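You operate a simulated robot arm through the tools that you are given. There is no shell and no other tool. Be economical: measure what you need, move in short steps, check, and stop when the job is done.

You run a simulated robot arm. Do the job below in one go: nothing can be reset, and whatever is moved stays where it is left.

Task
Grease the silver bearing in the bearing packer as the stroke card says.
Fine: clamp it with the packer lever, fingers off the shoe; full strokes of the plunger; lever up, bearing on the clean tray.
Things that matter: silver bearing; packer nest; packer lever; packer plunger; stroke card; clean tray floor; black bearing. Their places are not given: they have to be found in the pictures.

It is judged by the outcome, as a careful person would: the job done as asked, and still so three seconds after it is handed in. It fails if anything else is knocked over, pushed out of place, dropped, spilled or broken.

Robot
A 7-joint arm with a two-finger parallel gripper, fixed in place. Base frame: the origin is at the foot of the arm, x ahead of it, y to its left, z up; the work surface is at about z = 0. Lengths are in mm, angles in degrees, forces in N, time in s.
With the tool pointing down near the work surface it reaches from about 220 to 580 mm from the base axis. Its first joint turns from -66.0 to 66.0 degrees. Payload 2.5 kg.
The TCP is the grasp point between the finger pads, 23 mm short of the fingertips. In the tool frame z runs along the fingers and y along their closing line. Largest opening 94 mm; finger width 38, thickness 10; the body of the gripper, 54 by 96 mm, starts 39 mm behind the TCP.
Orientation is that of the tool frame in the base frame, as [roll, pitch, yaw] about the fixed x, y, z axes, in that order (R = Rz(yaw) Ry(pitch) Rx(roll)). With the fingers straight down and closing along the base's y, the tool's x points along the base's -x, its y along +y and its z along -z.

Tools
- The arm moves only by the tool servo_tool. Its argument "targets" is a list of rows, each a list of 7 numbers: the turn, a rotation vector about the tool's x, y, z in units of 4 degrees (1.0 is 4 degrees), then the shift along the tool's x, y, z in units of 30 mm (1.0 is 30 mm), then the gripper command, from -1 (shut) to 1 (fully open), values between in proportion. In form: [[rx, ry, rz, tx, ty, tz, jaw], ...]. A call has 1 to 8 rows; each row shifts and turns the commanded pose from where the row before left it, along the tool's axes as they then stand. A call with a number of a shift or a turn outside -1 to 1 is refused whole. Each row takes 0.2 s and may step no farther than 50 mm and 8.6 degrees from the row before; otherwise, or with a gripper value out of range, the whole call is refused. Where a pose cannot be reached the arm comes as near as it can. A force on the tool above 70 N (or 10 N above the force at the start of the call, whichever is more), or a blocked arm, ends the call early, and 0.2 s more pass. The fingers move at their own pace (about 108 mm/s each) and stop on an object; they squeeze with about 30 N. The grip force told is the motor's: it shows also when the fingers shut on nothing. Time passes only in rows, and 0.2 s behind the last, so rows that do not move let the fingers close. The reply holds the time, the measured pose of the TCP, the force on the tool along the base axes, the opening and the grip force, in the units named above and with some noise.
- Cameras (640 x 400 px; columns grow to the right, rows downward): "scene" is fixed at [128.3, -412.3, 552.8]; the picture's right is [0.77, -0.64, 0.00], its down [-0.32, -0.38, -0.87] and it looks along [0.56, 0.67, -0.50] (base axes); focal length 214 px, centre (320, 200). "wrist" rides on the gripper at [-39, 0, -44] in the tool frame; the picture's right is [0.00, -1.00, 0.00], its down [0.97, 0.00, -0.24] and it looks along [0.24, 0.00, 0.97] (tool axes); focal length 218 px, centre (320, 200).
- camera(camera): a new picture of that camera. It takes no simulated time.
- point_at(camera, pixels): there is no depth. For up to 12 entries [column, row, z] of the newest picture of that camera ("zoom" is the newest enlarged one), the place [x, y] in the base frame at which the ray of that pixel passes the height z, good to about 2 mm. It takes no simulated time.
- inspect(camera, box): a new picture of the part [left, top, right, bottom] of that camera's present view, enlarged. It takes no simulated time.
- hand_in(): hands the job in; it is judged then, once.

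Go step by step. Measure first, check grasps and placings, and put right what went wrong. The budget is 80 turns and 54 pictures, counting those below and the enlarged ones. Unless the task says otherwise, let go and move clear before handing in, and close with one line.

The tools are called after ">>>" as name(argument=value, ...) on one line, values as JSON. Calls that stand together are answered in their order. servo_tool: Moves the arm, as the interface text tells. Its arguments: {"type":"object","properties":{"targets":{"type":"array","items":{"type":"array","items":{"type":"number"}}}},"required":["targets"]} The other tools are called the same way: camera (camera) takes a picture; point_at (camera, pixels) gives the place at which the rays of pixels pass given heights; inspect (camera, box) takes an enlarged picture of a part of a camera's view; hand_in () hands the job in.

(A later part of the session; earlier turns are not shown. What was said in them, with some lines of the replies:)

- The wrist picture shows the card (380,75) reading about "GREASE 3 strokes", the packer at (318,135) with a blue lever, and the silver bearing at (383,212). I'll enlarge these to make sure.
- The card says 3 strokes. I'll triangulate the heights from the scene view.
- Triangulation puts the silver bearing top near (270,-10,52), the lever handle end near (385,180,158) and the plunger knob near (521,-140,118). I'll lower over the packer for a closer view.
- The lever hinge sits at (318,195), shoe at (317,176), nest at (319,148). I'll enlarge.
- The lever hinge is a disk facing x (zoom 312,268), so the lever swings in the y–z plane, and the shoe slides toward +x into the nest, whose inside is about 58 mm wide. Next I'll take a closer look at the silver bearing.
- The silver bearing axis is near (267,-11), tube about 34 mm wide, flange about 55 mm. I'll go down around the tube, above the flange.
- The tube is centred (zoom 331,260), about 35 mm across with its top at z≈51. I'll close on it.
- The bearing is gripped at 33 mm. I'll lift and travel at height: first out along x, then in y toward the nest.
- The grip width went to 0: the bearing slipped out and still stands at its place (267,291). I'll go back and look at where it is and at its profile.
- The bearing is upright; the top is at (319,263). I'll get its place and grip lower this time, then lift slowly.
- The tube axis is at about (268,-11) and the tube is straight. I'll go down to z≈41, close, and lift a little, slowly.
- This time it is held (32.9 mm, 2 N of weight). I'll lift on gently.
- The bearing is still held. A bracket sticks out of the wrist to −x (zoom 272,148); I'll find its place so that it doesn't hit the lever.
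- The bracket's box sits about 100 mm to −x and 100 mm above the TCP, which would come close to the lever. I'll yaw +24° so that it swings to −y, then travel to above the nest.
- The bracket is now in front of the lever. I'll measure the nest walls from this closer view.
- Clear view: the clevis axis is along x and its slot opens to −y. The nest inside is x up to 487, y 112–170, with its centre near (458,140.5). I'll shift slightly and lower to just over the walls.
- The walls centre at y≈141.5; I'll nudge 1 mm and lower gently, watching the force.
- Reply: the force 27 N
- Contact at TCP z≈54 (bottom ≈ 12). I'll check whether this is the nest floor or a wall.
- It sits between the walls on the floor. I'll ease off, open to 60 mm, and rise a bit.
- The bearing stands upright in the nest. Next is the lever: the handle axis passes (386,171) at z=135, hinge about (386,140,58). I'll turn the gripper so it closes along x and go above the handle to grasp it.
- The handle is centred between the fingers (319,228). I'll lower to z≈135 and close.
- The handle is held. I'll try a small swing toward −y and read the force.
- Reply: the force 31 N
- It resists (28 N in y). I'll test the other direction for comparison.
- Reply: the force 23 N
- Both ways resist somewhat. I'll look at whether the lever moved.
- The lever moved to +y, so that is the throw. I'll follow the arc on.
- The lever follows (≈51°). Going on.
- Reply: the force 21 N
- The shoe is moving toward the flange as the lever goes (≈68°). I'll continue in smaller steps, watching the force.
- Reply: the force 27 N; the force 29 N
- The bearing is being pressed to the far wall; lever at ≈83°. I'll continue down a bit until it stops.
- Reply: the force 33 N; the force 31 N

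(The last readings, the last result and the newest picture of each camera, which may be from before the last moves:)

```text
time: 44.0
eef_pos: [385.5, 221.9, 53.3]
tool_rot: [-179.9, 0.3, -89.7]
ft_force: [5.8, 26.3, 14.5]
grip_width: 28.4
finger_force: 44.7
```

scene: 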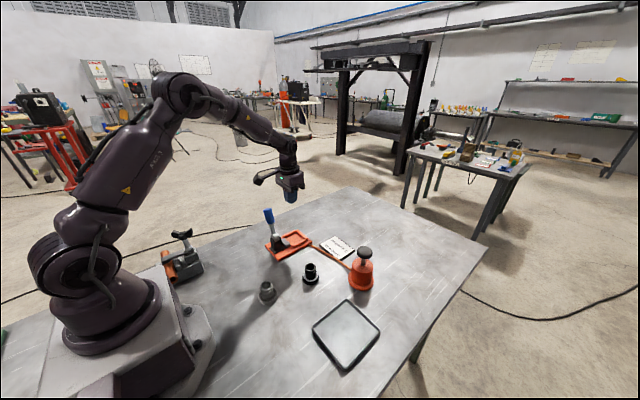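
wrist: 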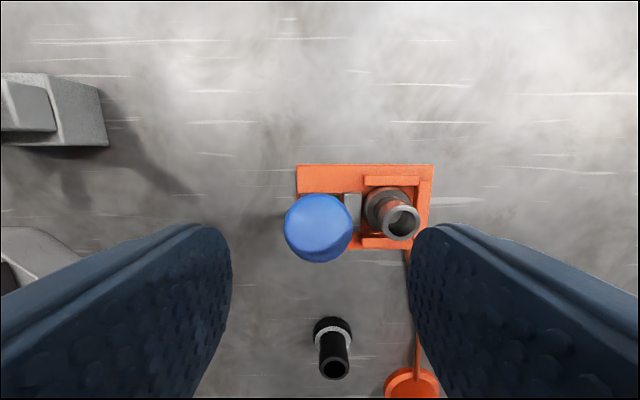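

>>> servo_tool(targets=[[0, 0, 0, 0, 0, 0.12, -1], [0, 0, 0, 0, 0, 0.12, -1], [0, 0, 0, 0, 0, 0, -1]])

>>> inspect(camera="scene", box=[255, 200, 315, 260])

```text
time: 44.8
eef_pos: [385.0, 221.0, 44.8]
tool_rot: [180.0, 0.1, -90.0]
ft_force: [5.4, 19.0, 13.4]
grip_width: 28.1
finger_force: 44.4
```

```text
6.67 times, centred on (285, 230) of scene
```

zoom: 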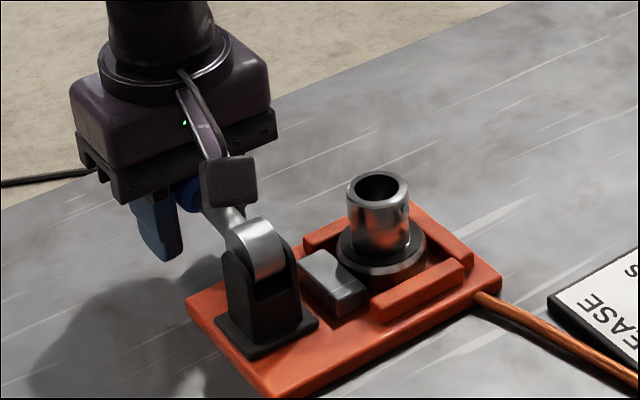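

The shoe is against the flange; no stop reached yet at ≈99°. I'll continue a little.

>>> servo_tool(targets=[[0, 0, 0, 0.03, 0, 0.15, -1], [0, 0, 0, 0.03, 0, 0.12, -1], [0, 0, 0, 0, 0, 0, -1]])

```text
time: 45.6
eef_pos: [385.7, 219.9, 37.4]
tool_rot: [-179.8, 0.1, -90.0]
ft_force: [5.0, 19.2, 17.0]
grip_width: 28.3
finger_force: 45.1
```

>>> servo_tool(targets=[[0, 0, 0, 0.04, 0, 0.12, -1], [0, 0, 0, 0.03, 0, 0.12, -1], [0, 0, 0, 0, 0, 0, -1]])

>>> camera(camera="wrist")

```text
time: 46.2
eef_pos: [384.8, 219.3, 35.9]
tool_rot: [-179.9, 0.1, -89.9]
ft_force: [-10.9, -7.2, 19.3]
grip_width: 28.2
finger_force: 45.2
stopped in row 2: the force on the tool passed its limit (the readings are from after the stop); the commanded pose is now the measured one
```

```text
16 pictures are left
```

wrist: 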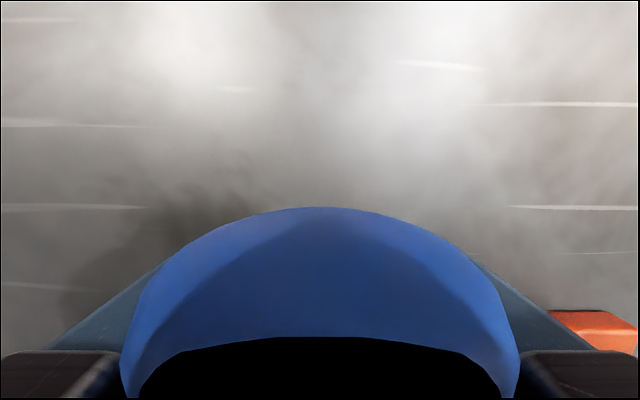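

The lever reached its stop (force limit at z≈36). I'll let go gently, rise, and check that it stays clamped.

>>> servo_tool(targets=[[0, 0, 0, 0, 0, 0, -0.3], [0, 0, 0, 0, 0, 0, 0.1], [0, 0, 0, 0, 0, 0, 0.1], [0, 0, 0, 0, 0, -0.5, 0.1], [0, 0, 0, 0, 0, -1, 0.1], [0, 0, 0, 0, 0, -1, 0.1], [0, 0, 0, 0, 0, -1, 0.1], [0, 0, 0, 0, 0, -1, 0.1]])

>>> inspect(camera="scene", box=[250, 200, 320, 260])

```text
time: 48.0
eef_pos: [385.7, 219.8, 171.3]
tool_rot: [-179.9, 0.0, -89.9]
ft_force: [-0.9, 0.2, -0.2]
grip_width: 51.8
finger_force: 0.0
```

```text
6.67 times, centred on (285, 230) of scene
```

zoom: 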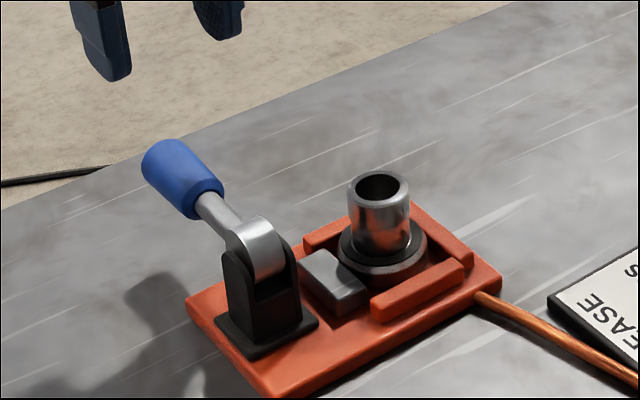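

Lever stays over; I'll check its angle.

>>> point_at(camera="scene", pixels=[[261.8, 224, 30], [261.8, 224, 50], [261.8, 224, 70], [261.8, 224, 90], [268, 227.5, 50], [268, 227.5, 70]])

>>> camera(camera="wrist")

```text
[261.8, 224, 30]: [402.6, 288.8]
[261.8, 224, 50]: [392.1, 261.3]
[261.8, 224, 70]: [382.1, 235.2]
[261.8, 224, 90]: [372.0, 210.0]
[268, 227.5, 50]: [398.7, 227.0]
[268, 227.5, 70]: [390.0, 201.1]
```

```text
14 pictures are left
```

wrist: 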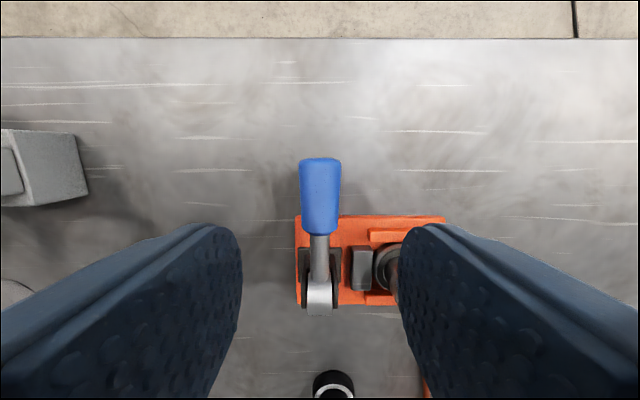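

The handle now lies about horizontal (end near (385,247,62)), so the fingers likely slid at the end. I'll press down on the handle with shut fingers to make sure it is at its stop.

>>> servo_tool(targets=[[0, 0, 0, 0, 0, 0, -1], [0, 0, 0, -0.2, 0, 0.5, -1], [0, 0, 0, 0, 0, 0.8, -1], [0, 0, 0, 0, 0, 0.8, -1], [0, 0, 0, 0, 0, 0.3, -1], [0, 0, 0, 0, 0, 0, -1]])

>>> servo_tool(targets=[[0, 0, 0, 0, 0, 0.08, -1], [0, 0, 0, 0, 0, 0.08, -1], [0, 0, 0, 0, 0, 0, -1]])

```text
time: 49.4
eef_pos: [385.2, 225.3, 99.6]
tool_rot: [-179.8, 0.2, -89.8]
ft_force: [-4.3, -2.0, 16.6]
grip_width: 0.0
finger_force: 30.1
```

```text
time: 50.0
eef_pos: [386.8, 225.7, 99.5]
tool_rot: [-179.8, 0.2, -89.9]
ft_force: [-5.0, -2.6, 18.4]
grip_width: 0.1
finger_force: 30.5
stopped in row 3: the force on the tool passed its limit (the readings are from after the stop); the commanded pose is now the measured one
```

It doesn't yield at 70 N: the lever is at its stop and the bearing is clamped. Now I'll go to the plunger with shut fingers.

>>> servo_tool(targets=[[0, 0, 0, 0, 0, -0.6, -1], [0, 0, 0, 0, 0, -1, -1], [0, 0, 0, 0, 0, -1, -1], [0, 0, 0, 0, 0, -1, -1], [0, 0, 0, 0.5, -0.2, 0, -1], [0, 0, 0, 1, -0.36, 0, -1], [0, 0, 0, 1, -0.36, 0, -1], [0, 0, 0, 1, -0.36, 0, -1]])

>>> servo_tool(targets=[[0, 0, 0, 1, -0.36, 0, -1], [0, 0, 0, 1, -0.36, 0, -1], [0, 0, 0, 1, -0.36, 0, -1], [0, 0, 0, 1, -0.36, 0, -1], [0, 0, 0, 1, -0.36, 0, -1], [0, 0, 0, 1, -0.36, 0, -1], [0, 0, 0, 1, -0.36, 0, -1], [0, 0, 0, 0, 0, 0, -1]])

>>> camera(camera="wrist")

```text
time: 51.8
eef_pos: [423.1, 120.1, 205.3]
tool_rot: [-179.7, 0.1, -89.9]
ft_force: [-0.5, 0.1, -0.1]
grip_width: 0.0
finger_force: 30.1
```

```text
time: 53.6
eef_pos: [499.3, -90.1, 204.3]
tool_rot: [-179.8, 0.1, -89.9]
ft_force: [0.2, 1.4, 0.3]
grip_width: 0.0
finger_force: 29.9
```

```text
13 pictures are left
```

wrist: 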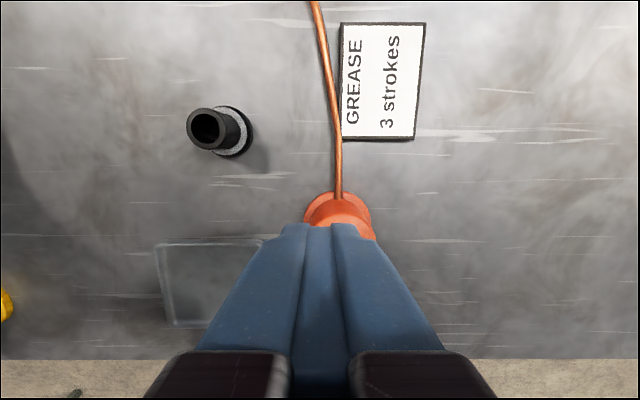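

The pump is at x≈520; knob at about (521,-140). I'll move over and down to just above the knob.

>>> servo_tool(targets=[[0, 0, 0, 0.83, -0.37, 0, -1], [0, 0, 0, 0.83, -0.37, 0, -1], [0, 0, 0, 0, 0, 0.8, -1], [0, 0, 0, 0, 0, 0.8, -1], [0, 0, 0, 0, 0, 0, -1]])

>>> inspect(camera="scene", box=[320, 200, 400, 300])

```text
time: 54.8
eef_pos: [522.8, -138.3, 157.9]
tool_rot: [-179.7, 0.1, -89.9]
ft_force: [-0.2, -0.5, 0.2]
grip_width: 0.0
finger_force: 29.3
```

```text
4.00 times, centred on (360, 250) of scene
```

zoom: 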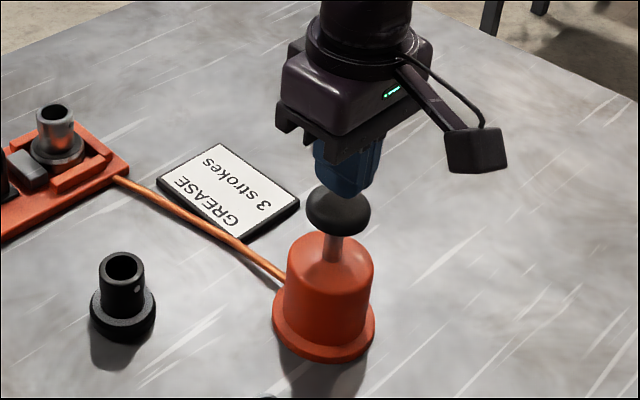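

The fingers stand right over the knob. I'll lower to feel contact.

>>> servo_tool(targets=[[0, 0, 0, 0, 0, 0.3, -1], [0, 0, 0, 0, 0, 0.3, -1], [0, 0, 0, 0, 0, 0.2, -1], [0, 0, 0, 0, 0, 0, -1]])

>>> servo_tool(targets=[[0, 0, 0, 0, 0, 0.25, -1], [0, 0, 0, 0, 0, 0.25, -1], [0, 0, 0, 0, 0, 0, -1]])

```text
time: 55.8
eef_pos: [521.8, -138.7, 133.0]
tool_rot: [-179.8, 0.1, -89.8]
ft_force: [0.8, 0.3, 2.2]
grip_width: 0.2
finger_force: 29.8
```

```text
time: 56.6
eef_pos: [521.7, -138.0, 118.3]
tool_rot: [-179.8, 0.1, -89.9]
ft_force: [-2.1, 0.0, 3.7]
grip_width: 0.0
finger_force: 30.0
```

Light spring force: the plunger is going down. I'll continue until the bottom stop.

>>> servo_tool(targets=[[0, 0, 0, 0, 0, 0.2, -1], [0, 0, 0, 0, 0, 0.2, -1], [0, 0, 0, 0, 0, 0.2, -1], [0, 0, 0, 0, 0, 0.2, -1], [0, 0, 0, 0, 0, 0, -1]])

```text
time: 57.3
eef_pos: [525.1, -139.1, 117.2]
tool_rot: [-179.0, -0.1, -89.9]
ft_force: [-10.3, 1.5, 26.0]
grip_width: 0.0
finger_force: 30.2
stopped in row 3: the force on the tool passed its limit (the readings are from after the stop); the commanded pose is now the measured one
```

Bottom stop at TCP z≈117: stroke one pressed fully. Up clear, to let the plunger come all the way back, and a check.

>>> servo_tool(targets=[[0, 0, 0, 0, 0.1, -0.4, -1], [0, 0, 0, 0, 0, -0.4, -1], [0, 0, 0, 0, 0, -0.4, -1], [0, 0, 0, 0, 0, 0, -1], [0, 0, 0, 0, 0, 0, -1]])

>>> inspect(camera="scene", box=[320, 200, 400, 300])

```text
time: 58.5
eef_pos: [521.2, -139.0, 150.3]
tool_rot: [-179.4, -0.1, -89.8]
ft_force: [0.1, 0.4, -0.2]
grip_width: 0.1
finger_force: 30.2
```

```text
4.00 times, centred on (360, 250) of scene
```

zoom: 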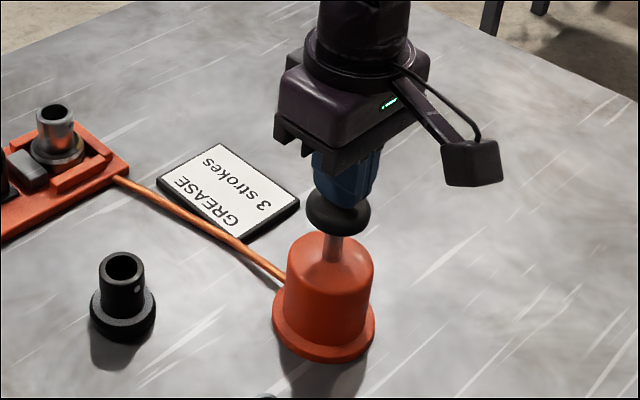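

The knob is fully back up (337,210). Stroke two: down to the stop.

>>> servo_tool(targets=[[0, 0, 0, 0, 0, 0.3, -1], [0, 0, 0, 0, 0, 0.3, -1], [0, 0, 0, 0, 0, 0.25, -1], [0, 0, 0, 0, 0, 0.2, -1], [0, 0, 0, 0, 0, 0.15, -1], [0, 0, 0, 0, 0, 0.1, -1], [0, 0, 0, 0, 0, 0, -1]])

```text
time: 60.1
eef_pos: [523.6, -138.1, 114.9]
tool_rot: [-179.0, -0.2, -89.9]
ft_force: [-18.1, 3.7, 46.2]
grip_width: 0.1
finger_force: 30.2
```

Stop reached with 46 N at z≈115: stroke two is full. Up clear, then stroke three.

>>> servo_tool(targets=[[0, 0, 0, 0, 0, -0.3, -1], [0, 0, 0, 0, 0, -0.4, -1], [0, 0, 0, 0, 0, -0.6, -1], [0, 0, 0, 0, 0, 0, -1], [0, 0, 0, 0, 0, 0, -1]])

>>> servo_tool(targets=[[0, 0, 0, 0, 0, 0.3, -1], [0, 0, 0, 0, 0, 0.3, -1], [0, 0, 0, 0, 0, 0.25, -1], [0, 0, 0, 0, 0, 0.2, -1], [0, 0, 0, 0, 0, 0.15, -1], [0, 0, 0, 0, 0, 0.1, -1], [0, 0, 0, 0, 0, 0, -1]])

```text
time: 61.3
eef_pos: [520.3, -139.4, 150.0]
tool_rot: [-179.4, 0.1, -89.9]
ft_force: [0.0, 0.2, -0.1]
grip_width: 0.0
finger_force: 29.2
```

```text
time: 62.9
eef_pos: [524.2, -139.7, 115.0]
tool_rot: [-178.9, -0.2, -89.9]
ft_force: [-16.9, 5.6, 47.0]
grip_width: 0.0
finger_force: 30.3
```

Third full stroke (47 N at the stop). I'll rise and return to above the lever.

>>> servo_tool(targets=[[0, 0, 0, 0, 0, -0.3, -1], [0, 0, 0, 0, 0, -0.7, -1], [0, 0, 0, 0, 0, -1, -1], [0, 0, 0, 0, 0, -1, -1], [0, 0, 0, 0, 0, 0, -1]])

>>> servo_tool(targets=[[0, 0, 0, -1, 0.36, 0, -1], [0, 0, 0, -1, 0.36, 0, -1], [0, 0, 0, -1, 0.36, 0, -1], [0, 0, 0, -1, 0.36, 0, -1], [0, 0, 0, -1, 0.36, 0, -1], [0, 0, 0, -1, 0.36, 0, -1], [0, 0, 0, -1, 0.36, 0, -1], [0, 0, 0, 0, 0, 0, -1]])

>>> inspect(camera="scene", box=[240, 190, 400, 310])

```text
time: 64.1
eef_pos: [519.8, -138.2, 200.8]
tool_rot: [-179.4, -0.1, -89.9]
ft_force: [-0.5, -0.1, -1.6]
grip_width: 0.0
finger_force: 29.7
```

```text
time: 65.9
eef_pos: [444.9, 71.0, 199.3]
tool_rot: [-179.4, 0.0, -89.9]
ft_force: [0.5, 0.7, 0.2]
grip_width: 0.1
finger_force: 30.1
```

```text
3.33 times, centred on (320, 250) of scene
```

zoom: 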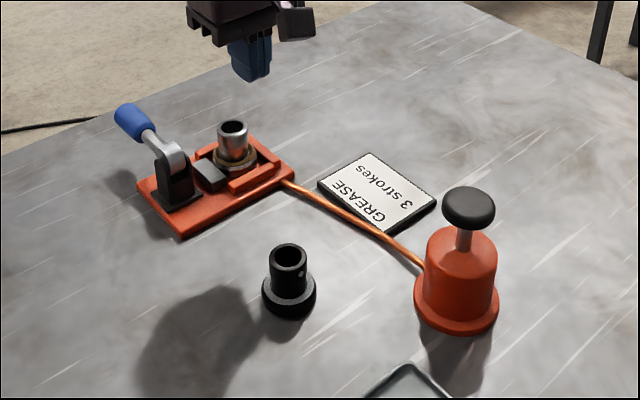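

A tan grease ring now shows at the bearing (zoom 235,160). I'll go back over the lever handle and grasp it.

>>> servo_tool(targets=[[0, 0, 0, -0.85, 0.333, 0, -1], [0, 0, 0, -0.85, 0.333, 0, -1], [0, 0, 0, -0.85, 0.333, 0, 0.1], [0, 0, 0, -0.85, 0.333, 0, 0.15], [0, 0, 0, -0.85, 0.333, 0, 0.15], [0, 0, 0, -0.85, 0.333, 0, 0.15], [0, 0, 0, 0, 0, 0.5, 0.15], [0, 0, 0, 0, 0, 0, 0.15]])

>>> camera(camera="wrist")

```text
time: 67.7
eef_pos: [385.5, 224.5, 183.3]
tool_rot: [-179.3, -0.1, -89.9]
ft_force: [0.9, -0.6, -0.2]
grip_width: 54.1
finger_force: 0.0
```

```text
9 pictures are left
```

wrist: 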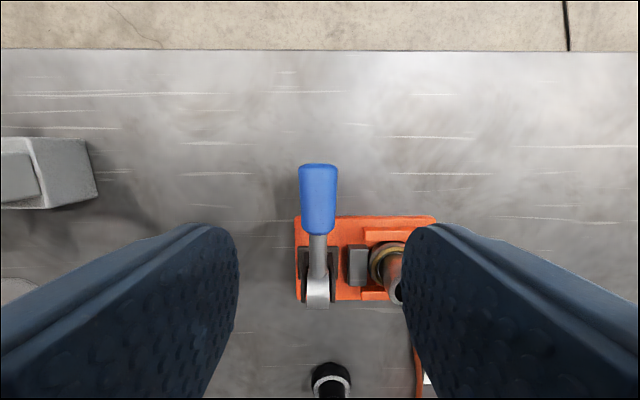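

The handle is centred (318,200). I'll go down and grasp.

>>> servo_tool(targets=[[0, 0, 0, 0, 0.03, 0.8, 0.15], [0, 0, 0, 0, 0, 0.8, 0.15], [0, 0, 0, 0, 0, 0.8, 0.15], [0, 0, 0, 0, 0, 0.8, 0.15], [0, 0, 0, 0, 0, 0.8, 0.15], [0, 0, 0, 0, 0, 0, -0.3], [0, 0, 0, 0, 0, 0, -1], [0, 0, 0, 0, 0, 0, -1]])

```text
time: 69.5
eef_pos: [385.3, 224.5, 62.6]
tool_rot: [-179.6, -0.1, -89.9]
ft_force: [-6.7, -1.6, 1.5]
grip_width: 28.2
finger_force: 45.5
```

Held at 28 mm. I'll swing it back up along the arc.

>>> servo_tool(targets=[[0, 0, 0, 0.02, 0, -0.19, -1], [0, 0, 0, 0.03, 0, -0.19, -1], [0, 0, 0, 0.05, 0, -0.19, -1], [0, 0, 0, 0.05, 0, -0.19, -1], [0, 0, 0, 0.08, 0, -0.18, -1], [0, 0, 0, 0.08, 0, -0.18, -1], [0, 0, 0, 0, 0, 0, -1]])

>>> inspect(camera="scene", box=[245, 185, 315, 255])

```text
time: 71.1
eef_pos: [385.0, 215.9, 98.1]
tool_rot: [-179.4, 0.1, -89.8]
ft_force: [-1.0, 14.6, -9.0]
grip_width: 28.4
finger_force: 45.2
```

```text
5.71 times, centred on (280, 220) of scene
```

zoom: 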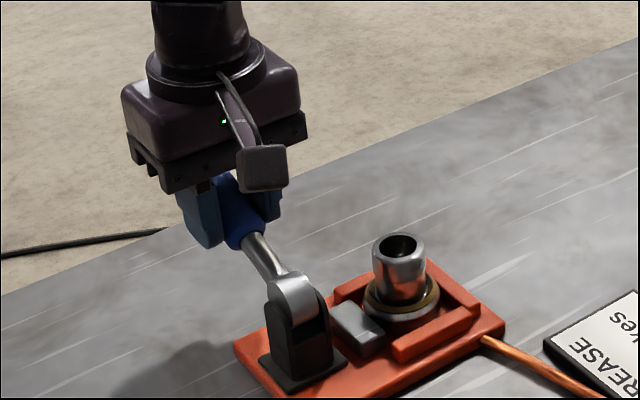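

The lever is following. Continuing up.

>>> servo_tool(targets=[[0, 0, 0, 0.1, 0, -0.17, -1], [0, 0, 0, 0.1, 0, -0.17, -1], [0, 0, 0, 0.12, 0, -0.15, -1], [0, 0, 0, 0.13, 0, -0.15, -1], [0, 0, 0, 0.14, 0, -0.14, -1], [0, 0, 0, 0.14, 0, -0.13, -1], [0, 0, 0, 0.16, 0, -0.11, -1], [0, 0, 0, 0.16, 0, -0.11, -1]])

>>> servo_tool(targets=[[0, 0, 0, 0.17, 0, -0.09, -1], [0, 0, 0, 0.17, 0, -0.09, -1], [0, 0, 0, 0.1, 0, -0.03, -1], [0, 0, 0, 0, 0, 0, -1]])

```text
time: 72.9
eef_pos: [385.0, 184.5, 131.4]
tool_rot: [-179.2, 0.2, -89.7]
ft_force: [2.2, 20.8, -1.0]
grip_width: 28.2
finger_force: 44.4
```

```text
time: 73.9
eef_pos: [385.7, 171.9, 139.6]
tool_rot: [-179.2, 0.4, -89.7]
ft_force: [5.3, 21.4, 6.3]
grip_width: 28.3
finger_force: 45.0
```

At ≈21°, about the starting angle. A slight extra push to its up stop, then release and check.

>>> servo_tool(targets=[[0, 0, 0, 0.1, 0, -0.03, -1], [0, 0, 0, 0.1, 0, -0.03, -1], [0, 0, 0, 0, 0, 0, -1]])

>>> servo_tool(targets=[[0, 0, 0, 0, 0, 0, -0.3], [0, 0, 0, 0, 0, 0, 0.15], [0, 0, 0, 0, 0, 0, 0.15], [0, 0, 0, 0, 0, -0.5, 0.15], [0, 0, 0, 0, 0, -1, 0.15], [0, 0, 0, 0, 0, -0.8, 0.15], [0, 0, 0, 0, 0, 0, 0.15]])

>>> inspect(camera="scene", box=[255, 195, 315, 255])

```text
time: 74.7
eef_pos: [384.7, 167.8, 140.9]
tool_rot: [-179.2, 0.2, -89.7]
ft_force: [3.7, 22.9, 10.4]
grip_width: 28.2
finger_force: 45.0
```

```text
time: 76.3
eef_pos: [383.2, 164.6, 209.0]
tool_rot: [-179.5, -0.1, -89.9]
ft_force: [0.0, 0.4, 0.1]
grip_width: 54.0
finger_force: 0.1
```

```text
6.67 times, centred on (285, 225) of scene
```

zoom: 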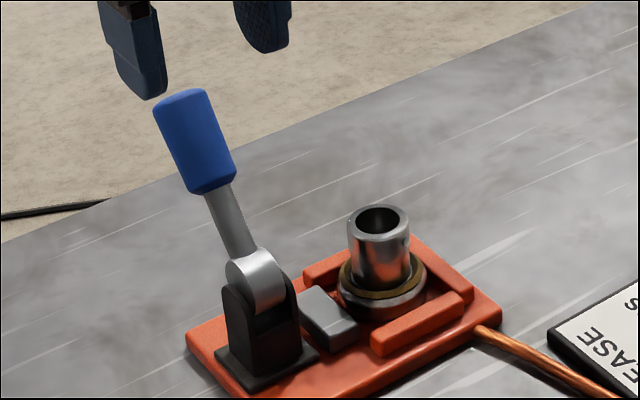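

The lever sits a bit lower than at the start (handle end ≈3 px left), so the fingers slid at the end. I'll push it to its up stop with shut fingers from the +y side.

>>> servo_tool(targets=[[0, 0, 0, -0.7, -0.06, 0, -1], [0, 0, 0, -0.8, 0, 0, -1], [0, 0, 0, -0.7, 0, 0, -1], [0, 0, 0, 0, 0, 0.75, -1], [0, 0, 0, 0, 0, 0.75, -1], [0, 0, 0, 0, 0, 0.7, -1], [0, 0, 0, 0, 0, 0, -1]])

>>> servo_tool(targets=[[0, 0, 0, 0.2, 0, 0, -1], [0, 0, 0, 0.2, 0, 0, -1], [0, 0, 0, 0.15, 0, 0, -1], [0, 0, 0, 0, 0, 0, -1]])

```text
time: 77.8
eef_pos: [384.4, 246.8, 151.2]
tool_rot: [-178.2, 2.1, -89.0]
ft_force: [0.3, 1.3, 1.0]
grip_width: 0.0
finger_force: 30.0
stopped in row 7: the force on the tool passed its limit (the readings are from after the stop); the commanded pose is now the measured one
```

```text
time: 78.8
eef_pos: [384.4, 241.9, 156.5]
tool_rot: [-177.5, 3.5, -87.9]
ft_force: [-4.6, 45.1, 36.3]
grip_width: 0.0
finger_force: 29.9
```

Something touched on the way down (y pushed to 247). I'll stop and look.

>>> inspect(camera="scene", box=[225, 150, 325, 260])

```text
3.64 times, centred on (275, 205) of scene
```

zoom: 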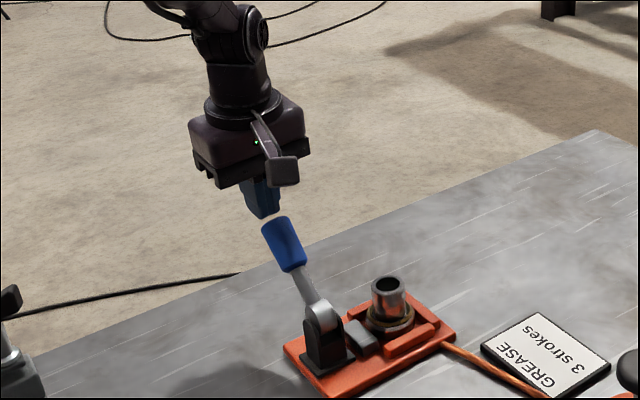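

The fingertips came down on the handle's end, which leans more than I judged. I'll rise, then measure the handle's end.

>>> servo_tool(targets=[[0, 0, 0, -0.3, 0, -0.3, -1], [0, 0, 0, 0, 0, -0.8, -1], [0, 0, 0, 0, 0, -0.8, -1], [0, 0, 0, 0, 0, 0, -1]])

>>> camera(camera="wrist")

>>> point_at(camera="scene", pixels=[[262.6, 212, 110], [262.6, 212, 120], [262.6, 212, 130], [262.6, 212, 140], [262.6, 212, 150], [267.5, 223, 90], [267.5, 223, 100], [267.5, 223, 110]])

```text
time: 79.8
eef_pos: [383.1, 236.5, 207.0]
tool_rot: [-178.4, 2.0, -88.9]
ft_force: [0.6, -0.6, -0.8]
grip_width: 0.0
finger_force: 30.1
```

```text
5 pictures are left
```

wrist: 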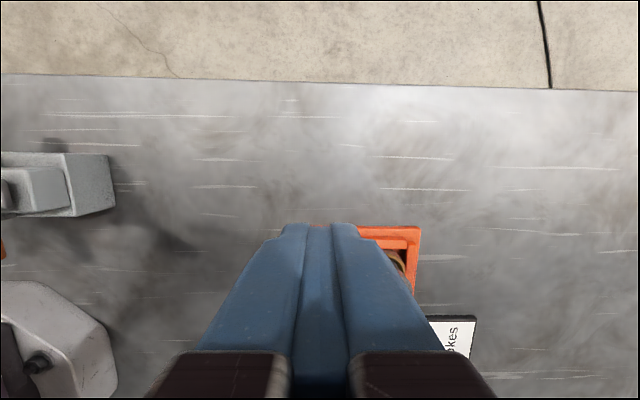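

```text
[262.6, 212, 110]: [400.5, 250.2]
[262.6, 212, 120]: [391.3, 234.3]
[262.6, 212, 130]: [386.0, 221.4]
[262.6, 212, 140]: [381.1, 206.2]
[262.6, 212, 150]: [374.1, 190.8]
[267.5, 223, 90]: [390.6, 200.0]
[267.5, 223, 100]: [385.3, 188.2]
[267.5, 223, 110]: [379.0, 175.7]
```

The handle's end is at about (386,221,130), leaning ≈48°. I'll come down beyond it at y≈258 and then push it toward −y while rising along its arc.

>>> servo_tool(targets=[[0, 0, 0, -0.75, -0.06, 0, -1], [0, 0, 0, 0, 0, 0.65, -1], [0, 0, 0, 0, 0, 0.65, -1], [0, 0, 0, 0, 0, 0.65, -1], [0, 0, 0, 0, 0, 0.6, -1], [0, 0, 0, 0, 0, 0, -1]])

```text
time: 81.2
eef_pos: [386.6, 261.7, 132.3]
tool_rot: [-178.3, 2.1, -88.8]
ft_force: [0.0, 0.8, -0.2]
grip_width: 0.1
finger_force: 30.2
```

Free of contact at (386,262,132). Now I'll push toward −y.

>>> servo_tool(targets=[[0, 0, 0, 0.35, 0, 0, -1], [0, 0, 0, 0.35, 0, -0.05, -1], [0, 0, 0, 0.3, 0, -0.1, -1], [0, 0, 0, 0.25, 0, -0.1, -1], [0, 0, 0, 0, 0, 0, -1]])

>>> servo_tool(targets=[[0, 0, 0, 0.2, 0, -0.1, -1], [0, 0, 0, 0.15, 0, -0.05, -1], [0, 0, 0, 0.1, 0, 0, -1], [0, 0, 0, 0, 0, 0, -1]])

```text
time: 82.4
eef_pos: [386.6, 226.0, 137.5]
tool_rot: [-178.3, 2.1, -88.9]
ft_force: [0.0, 3.3, 1.8]
grip_width: 0.0
finger_force: 30.3
```

```text
time: 83.4
eef_pos: [388.1, 210.4, 142.4]
tool_rot: [-178.3, 2.1, -89.0]
ft_force: [-0.4, 2.4, 0.6]
grip_width: 0.0
finger_force: 29.9
```

It moves freely with ≈3 N. Onward to the stop.

>>> servo_tool(targets=[[0, 0, 0, 0.1, 0, 0, -1], [0, 0, 0, 0.1, 0, 0, -1], [0, 0, 0, 0, 0, 0, -1]])

>>> servo_tool(targets=[[0, 0, 0, 0.1, 0, 0, -1], [0, 0, 0, 0.1, 0, 0, -1], [0, 0, 0, 0, 0, 0, -1]])

```text
time: 84.2
eef_pos: [388.4, 206.8, 143.1]
tool_rot: [-178.2, 2.3, -88.6]
ft_force: [0.5, 15.4, 0.0]
grip_width: 0.1
finger_force: 29.5
```

```text
time: 85.0
eef_pos: [387.4, 206.6, 143.8]
tool_rot: [-177.9, 2.8, -88.3]
ft_force: [7.5, 42.9, -3.4]
grip_width: 0.2
finger_force: 29.6
```

The up stop is reached (43 N). I'll back off, rise, and level out the small tilt the tool picked up.

>>> servo_tool(targets=[[0, 0, 0, -0.5, 0, 0, -1], [0, 0, 0, -0.3, 0, -0.7, -1], [0, 0, 0, 0, 0, -1, -1], [0, 0, 0, 0, 0, -0.6, -1], [-0.415, 0.53, 0, 0, 0, 0, -1], [0, 0, 0, 0, 0, 0, -1]])

>>> inspect(camera="scene", box=[255, 195, 315, 255])

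```text
time: 86.4
eef_pos: [385.1, 220.4, 211.0]
tool_rot: [-180.0, -0.1, -88.8]
ft_force: [-0.9, -0.3, -0.3]
grip_width: 0.0
finger_force: 29.9
```

```text
6.67 times, centred on (285, 225) of scene
```

zoom: 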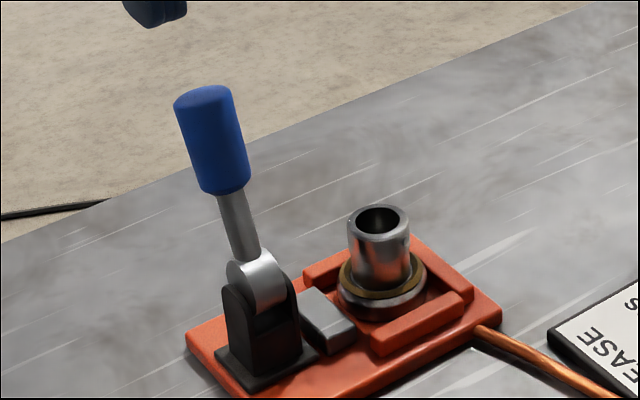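

The lever is back up as at the start, and the bearing stands free in the nest. I'll locate its top, and turn the tool back to the earlier yaw.

>>> point_at(camera="zoom", pixels=[[379, 217, 63], [383, 290, 20], [347, 220, 62], [411, 220, 62]])

>>> servo_tool(targets=[[0, 0, 1, 0, 0, 0, -1], [0, 0, 1, 0, 0, 0, -1], [0, 0, 1, 0, 0, 0, -1], [0, 0, 1, 0, 0, 0, -1], [0, 0, 1, 0, 0, 0, -1], [0, 0, 1, 0, 0, 0, -0.5], [0, 0, 1, 0, 0, 0, 0], [0, 0, 1, 0, 0, 0, 0.25]])

>>> servo_tool(targets=[[0, 0, 1, 0, 0, 0, 0.25], [0, 0, 1, 0, 0, 0, 0.25], [0, 0, 1, 0, 0, 0, 0.25], [0, 0, 1, 0, 0, 0, 0.25], [0, 0, 1, 0, 0, 0, 0.25], [0, 0, 1, 0, 0, 0, 0.25], [0, 0, 1, 0, 0, 0, 0.25], [0, 0, 1, 0, 0, 0, 0.25]])

```text
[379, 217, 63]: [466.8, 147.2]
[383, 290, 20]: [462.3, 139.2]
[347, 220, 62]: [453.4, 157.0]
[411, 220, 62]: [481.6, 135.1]
```

```text
time: 88.2
eef_pos: [386.8, 220.4, 212.1]
tool_rot: [-179.8, 0.0, -121.0]
ft_force: [-0.5, 0.1, -0.6]
grip_width: 58.7
finger_force: 0.0
```

```text
time: 90.0
eef_pos: [384.5, 219.7, 209.3]
tool_rot: [-179.9, 0.1, -153.0]
ft_force: [0.9, 0.5, -0.3]
grip_width: 58.6
finger_force: 0.0
```

I'll move over the bearing and take one wrist picture for exact centring.

>>> servo_tool(targets=[[0, 0, 0, -0.273, -0.86, 0, 0.25], [0, 0, 0, -0.273, -0.86, 0, 0.25], [0, 0, 0, -0.273, -0.86, 0, 0.25], [0, 0, 0, -0.273, -0.86, 0, 0.25], [0, 0, 0, 0, 0, 0.9, 0.25], [0, 0, 0, 0, 0, 0.7, 0.25], [0, 0, 0, 0, 0, 0, 0.25]])

>>> inspect(camera="wrist", box=[240, 150, 400, 330])

```text
time: 91.6
eef_pos: [462.0, 143.3, 163.0]
tool_rot: [-179.9, 0.0, -152.9]
ft_force: [-1.2, 0.7, -0.2]
grip_width: 58.7
finger_force: 0.1
```

```text
2.22 times, centred on (320, 240) of wrist
```

zoom: 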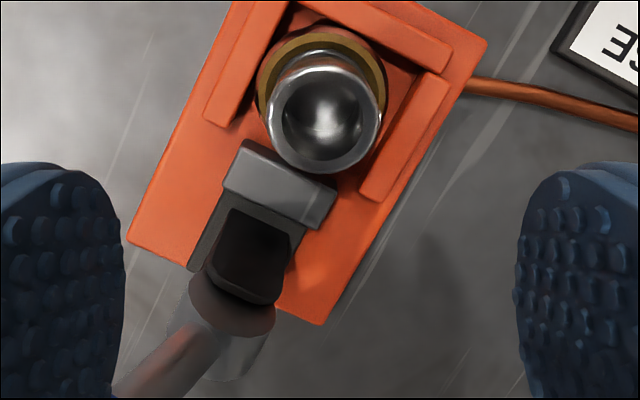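

>>> point_at(camera="zoom", pixels=[[324, 115, 63], [266, 115, 63], [383, 115, 63], [324, 54, 63], [324, 174, 63], [321, 90, 25]])

```text
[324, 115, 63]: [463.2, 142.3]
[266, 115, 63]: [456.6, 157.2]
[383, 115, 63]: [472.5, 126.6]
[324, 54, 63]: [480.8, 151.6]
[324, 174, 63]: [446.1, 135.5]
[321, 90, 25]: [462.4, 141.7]
```

The bearing axis is (463,142.5). I'll lower to z≈54 and grasp.

>>> servo_tool(targets=[[0, 0, 0, -0.02, -0.04, 0.7, 0.25], [0, 0, 0, 0, 0, 0.7, 0.25], [0, 0, 0, 0, 0, 0.7, 0.25], [0, 0, 0, 0, 0, 0.7, 0.25], [0, 0, 0, 0, 0, 0.5, 0.25], [0, 0, 0, 0, 0, 0.33, 0.25], [0, 0, 0, 0, 0, 0, 0.25]])

>>> servo_tool(targets=[[0, 0, 0, 0, 0, 0, 0], [0, 0, 0, 0, 0, 0, -0.5], [0, 0, 0, 0, 0, 0, -1], [0, 0, 0, 0, 0, 0, -1], [0, 0, 0, 0, 0, 0, -1]])

>>> servo_tool(targets=[[0, 0, 0, 0, 0, -0.1, -1], [0, 0, 0, 0, 0, -0.1, -1], [0, 0, 0, 0, 0, -0.2, -1], [0, 0, 0, 0, 0, -0.25, -1], [0, 0, 0, 0, 0, -0.25, -1], [0, 0, 0, 0, 0, -0.25, -1], [0, 0, 0, 0, 0, 0, -1]])

```text
time: 93.2
eef_pos: [462.7, 143.1, 54.2]
tool_rot: [-179.8, 0.1, -152.9]
ft_force: [-0.4, 0.6, -0.3]
grip_width: 59.1
finger_force: 0.0
```

```text
time: 94.4
eef_pos: [464.0, 142.6, 56.2]
tool_rot: [-179.9, 0.0, -153.0]
ft_force: [-0.3, 0.4, 0.5]
grip_width: 33.3
finger_force: 29.8
```

```text
time: 96.0
eef_pos: [463.6, 143.1, 89.3]
tool_rot: [-179.9, 0.0, -152.9]
ft_force: [0.6, -0.8, -2.9]
grip_width: 33.0
finger_force: 30.2
```

The bearing is held (2.9 N, 33 mm). I'll lift it on and carry it toward the tray.

>>> servo_tool(targets=[[0, 0, 0, 0, 0, -0.2, -1], [0, 0, 0, 0, 0, -0.35, -1], [0, 0, 0, 0, 0, -0.4, -1], [0, 0, 0, 0, 0, -0.4, -1], [0, 0, 0, 0, 0, -0.4, -1], [0, 0, 0, 0, 0, -0.2, -1], [0, 0, 0, 0, 0, 0, -1]])

>>> servo_tool(targets=[[0, 0, 0, 0.19, -0.22, 0, -1], [0, 0, 0, 0.45, -0.51, 0, -1], [0, 0, 0, 0.64, -0.73, 0, -1], [0, 0, 0, 0.64, -0.73, 0, -1], [0, 0, 0, 0.64, -0.73, 0, -1], [0, 0, 0, 0.64, -0.73, 0, -1], [0, 0, 0, 0.64, -0.73, 0, -1], [0, 0, 0, 0.64, -0.73, 0, -1]])

>>> servo_tool(targets=[[0, 0, 0, 0.32, -0.365, 0, -1], [0, 0, 0, 0.64, -0.73, 0, -1], [0, 0, 0, 0.64, -0.73, 0, -1], [0, 0, 0, 0.64, -0.73, 0, -1], [0, 0, 0, 0.64, -0.73, 0, -1], [0, 0, 0, 0.51, -0.58, 0, -1], [0, 0, 0, 0.32, -0.365, 0, -1], [0, 0, 0, 0.16, -0.19, 0, -1]])

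```text
time: 97.6
eef_pos: [463.3, 143.1, 148.9]
tool_rot: [-180.0, 0.0, -153.0]
ft_force: [-0.1, 0.7, -3.0]
grip_width: 33.2
finger_force: 30.1
```

```text
time: 99.4
eef_pos: [414.7, -54.9, 148.0]
tool_rot: [-179.9, 0.1, -152.9]
ft_force: [0.2, 0.2, -2.3]
grip_width: 33.2
finger_force: 30.5
```

```text
time: 101.2
eef_pos: [369.7, -225.3, 147.8]
tool_rot: [-179.9, -0.1, -152.9]
ft_force: [-0.1, -0.1, -2.5]
grip_width: 33.0
finger_force: 29.3
```

It is over the tray centre and still held. Lowering.

>>> servo_tool(targets=[[0, 0, 0, 0, 0, 0.3, -1], [0, 0, 0, 0, 0, 0.5, -1], [0, 0, 0, 0, 0, 0.5, -1], [0, 0, 0, 0, 0, 0.5, -1], [0, 0, 0, 0, 0, 0.5, -1], [0, 0, 0, 0, 0, 0.4, -1], [0, 0, 0, 0, 0, 0.2, -1], [0, 0, 0, 0, 0, 0, -1]])

>>> servo_tool(targets=[[0, 0, 0, 0, 0, 0.12, -1], [0, 0, 0, 0, 0, 0.1, -1], [0, 0, 0, 0, 0, 0, -1]])

>>> inspect(camera="scene", box=[300, 260, 400, 380])

```text
time: 103.0
eef_pos: [369.8, -224.9, 60.1]
tool_rot: [-179.8, 0.0, -153.0]
ft_force: [-0.1, -0.7, -3.4]
grip_width: 33.2
finger_force: 29.9
```

```text
time: 103.8
eef_pos: [370.1, -226.0, 54.0]
tool_rot: [-179.8, 0.0, -152.9]
ft_force: [1.0, 0.4, -2.4]
grip_width: 33.3
finger_force: 30.4
```

```text
3.33 times, centred on (350, 320) of scene
```

zoom: 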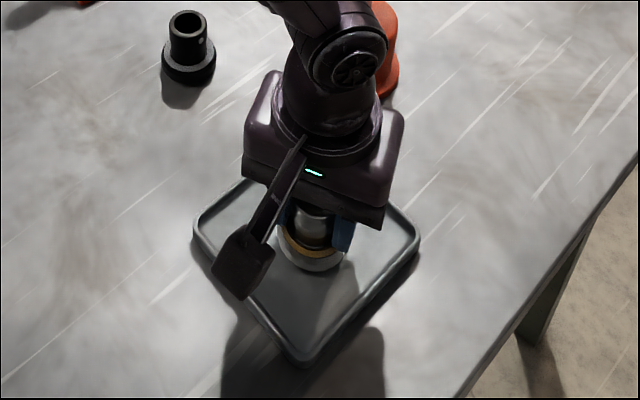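

Over the tray floor, near the middle. I'll step down until contact.

>>> servo_tool(targets=[[0, 0, 0, 0, 0, 0.08, -1], [0, 0, 0, 0, 0, 0.07, -1], [0, 0, 0, 0, 0, 0, -1]])

>>> servo_tool(targets=[[0, 0, 0, 0, 0, 0.07, -1], [0, 0, 0, 0, 0, 0, -1]])

```text
time: 104.6
eef_pos: [371.1, -226.9, 51.8]
tool_rot: [-179.8, 0.1, -152.8]
ft_force: [-4.0, 3.5, 16.9]
grip_width: 33.1
finger_force: 29.8
```

```text
time: 105.2
eef_pos: [372.2, -226.6, 47.9]
tool_rot: [-179.6, 0.2, -152.9]
ft_force: [1.2, 0.3, 21.3]
grip_width: 33.2
finger_force: 30.2
```

Contact (≈20 N): it stands on the tray. I'll ease off, open and rise.

>>> servo_tool(targets=[[0, 0, 0, 0, 0, -0.05, -1], [0, 0, 0, 0, 0, 0, -0.1], [0, 0, 0, 0, 0, 0, 0.25], [0, 0, 0, 0, 0, 0, 0.25], [0, 0, 0, 0, 0, -0.4, 0.25], [0, 0, 0, 0, 0, -0.8, 0.25], [0, 0, 0, 0, 0, -1, 0.25], [0, 0, 0, 0, 0, -1, 0.25]])

>>> servo_tool(targets=[[0, 0, 0, 0, 0, -1, 0.25], [0, 0, 0, 0, 0, -1, 0.25], [0, 0, 0, 0, 0, -1, 0.25], [0, 0, 0, 0, 0, -1, 0.25], [0, 0, 0, 0, 0, 0, 0.25]])

>>> camera(camera="scene")

```text
time: 107.0
eef_pos: [370.8, -227.2, 146.1]
tool_rot: [180.0, 0.1, -152.9]
ft_force: [0.1, 0.4, 0.0]
grip_width: 58.7
finger_force: 0.0
```

```text
time: 108.2
eef_pos: [371.0, -225.3, 265.3]
tool_rot: [-179.9, 0.1, -152.9]
ft_force: [0.9, 0.4, 0.0]
grip_width: 58.6
finger_force: 0.0
```

```text
1 pictures are left
```

scene: 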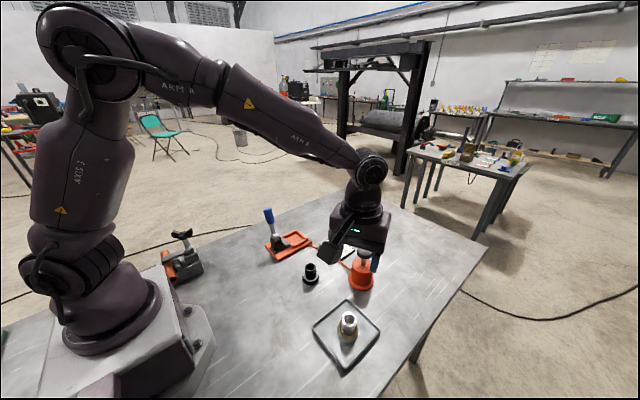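

The silver bearing stands upright on the tray (348,325), the lever is up (268,215), the black bearing (311,273) and the pump are where they were, and the arm is clear. I'm handing in.

>>> hand_in()

```text
The job is handed in.
```

The silver bearing was clamped with the lever, greased with 3 full plunger strokes as the card says, unclamped with the lever back up, and set upright on the clean tray; on the way, the first pick-up slipped (it stayed standing) and the fingers once bumped the lever handle.
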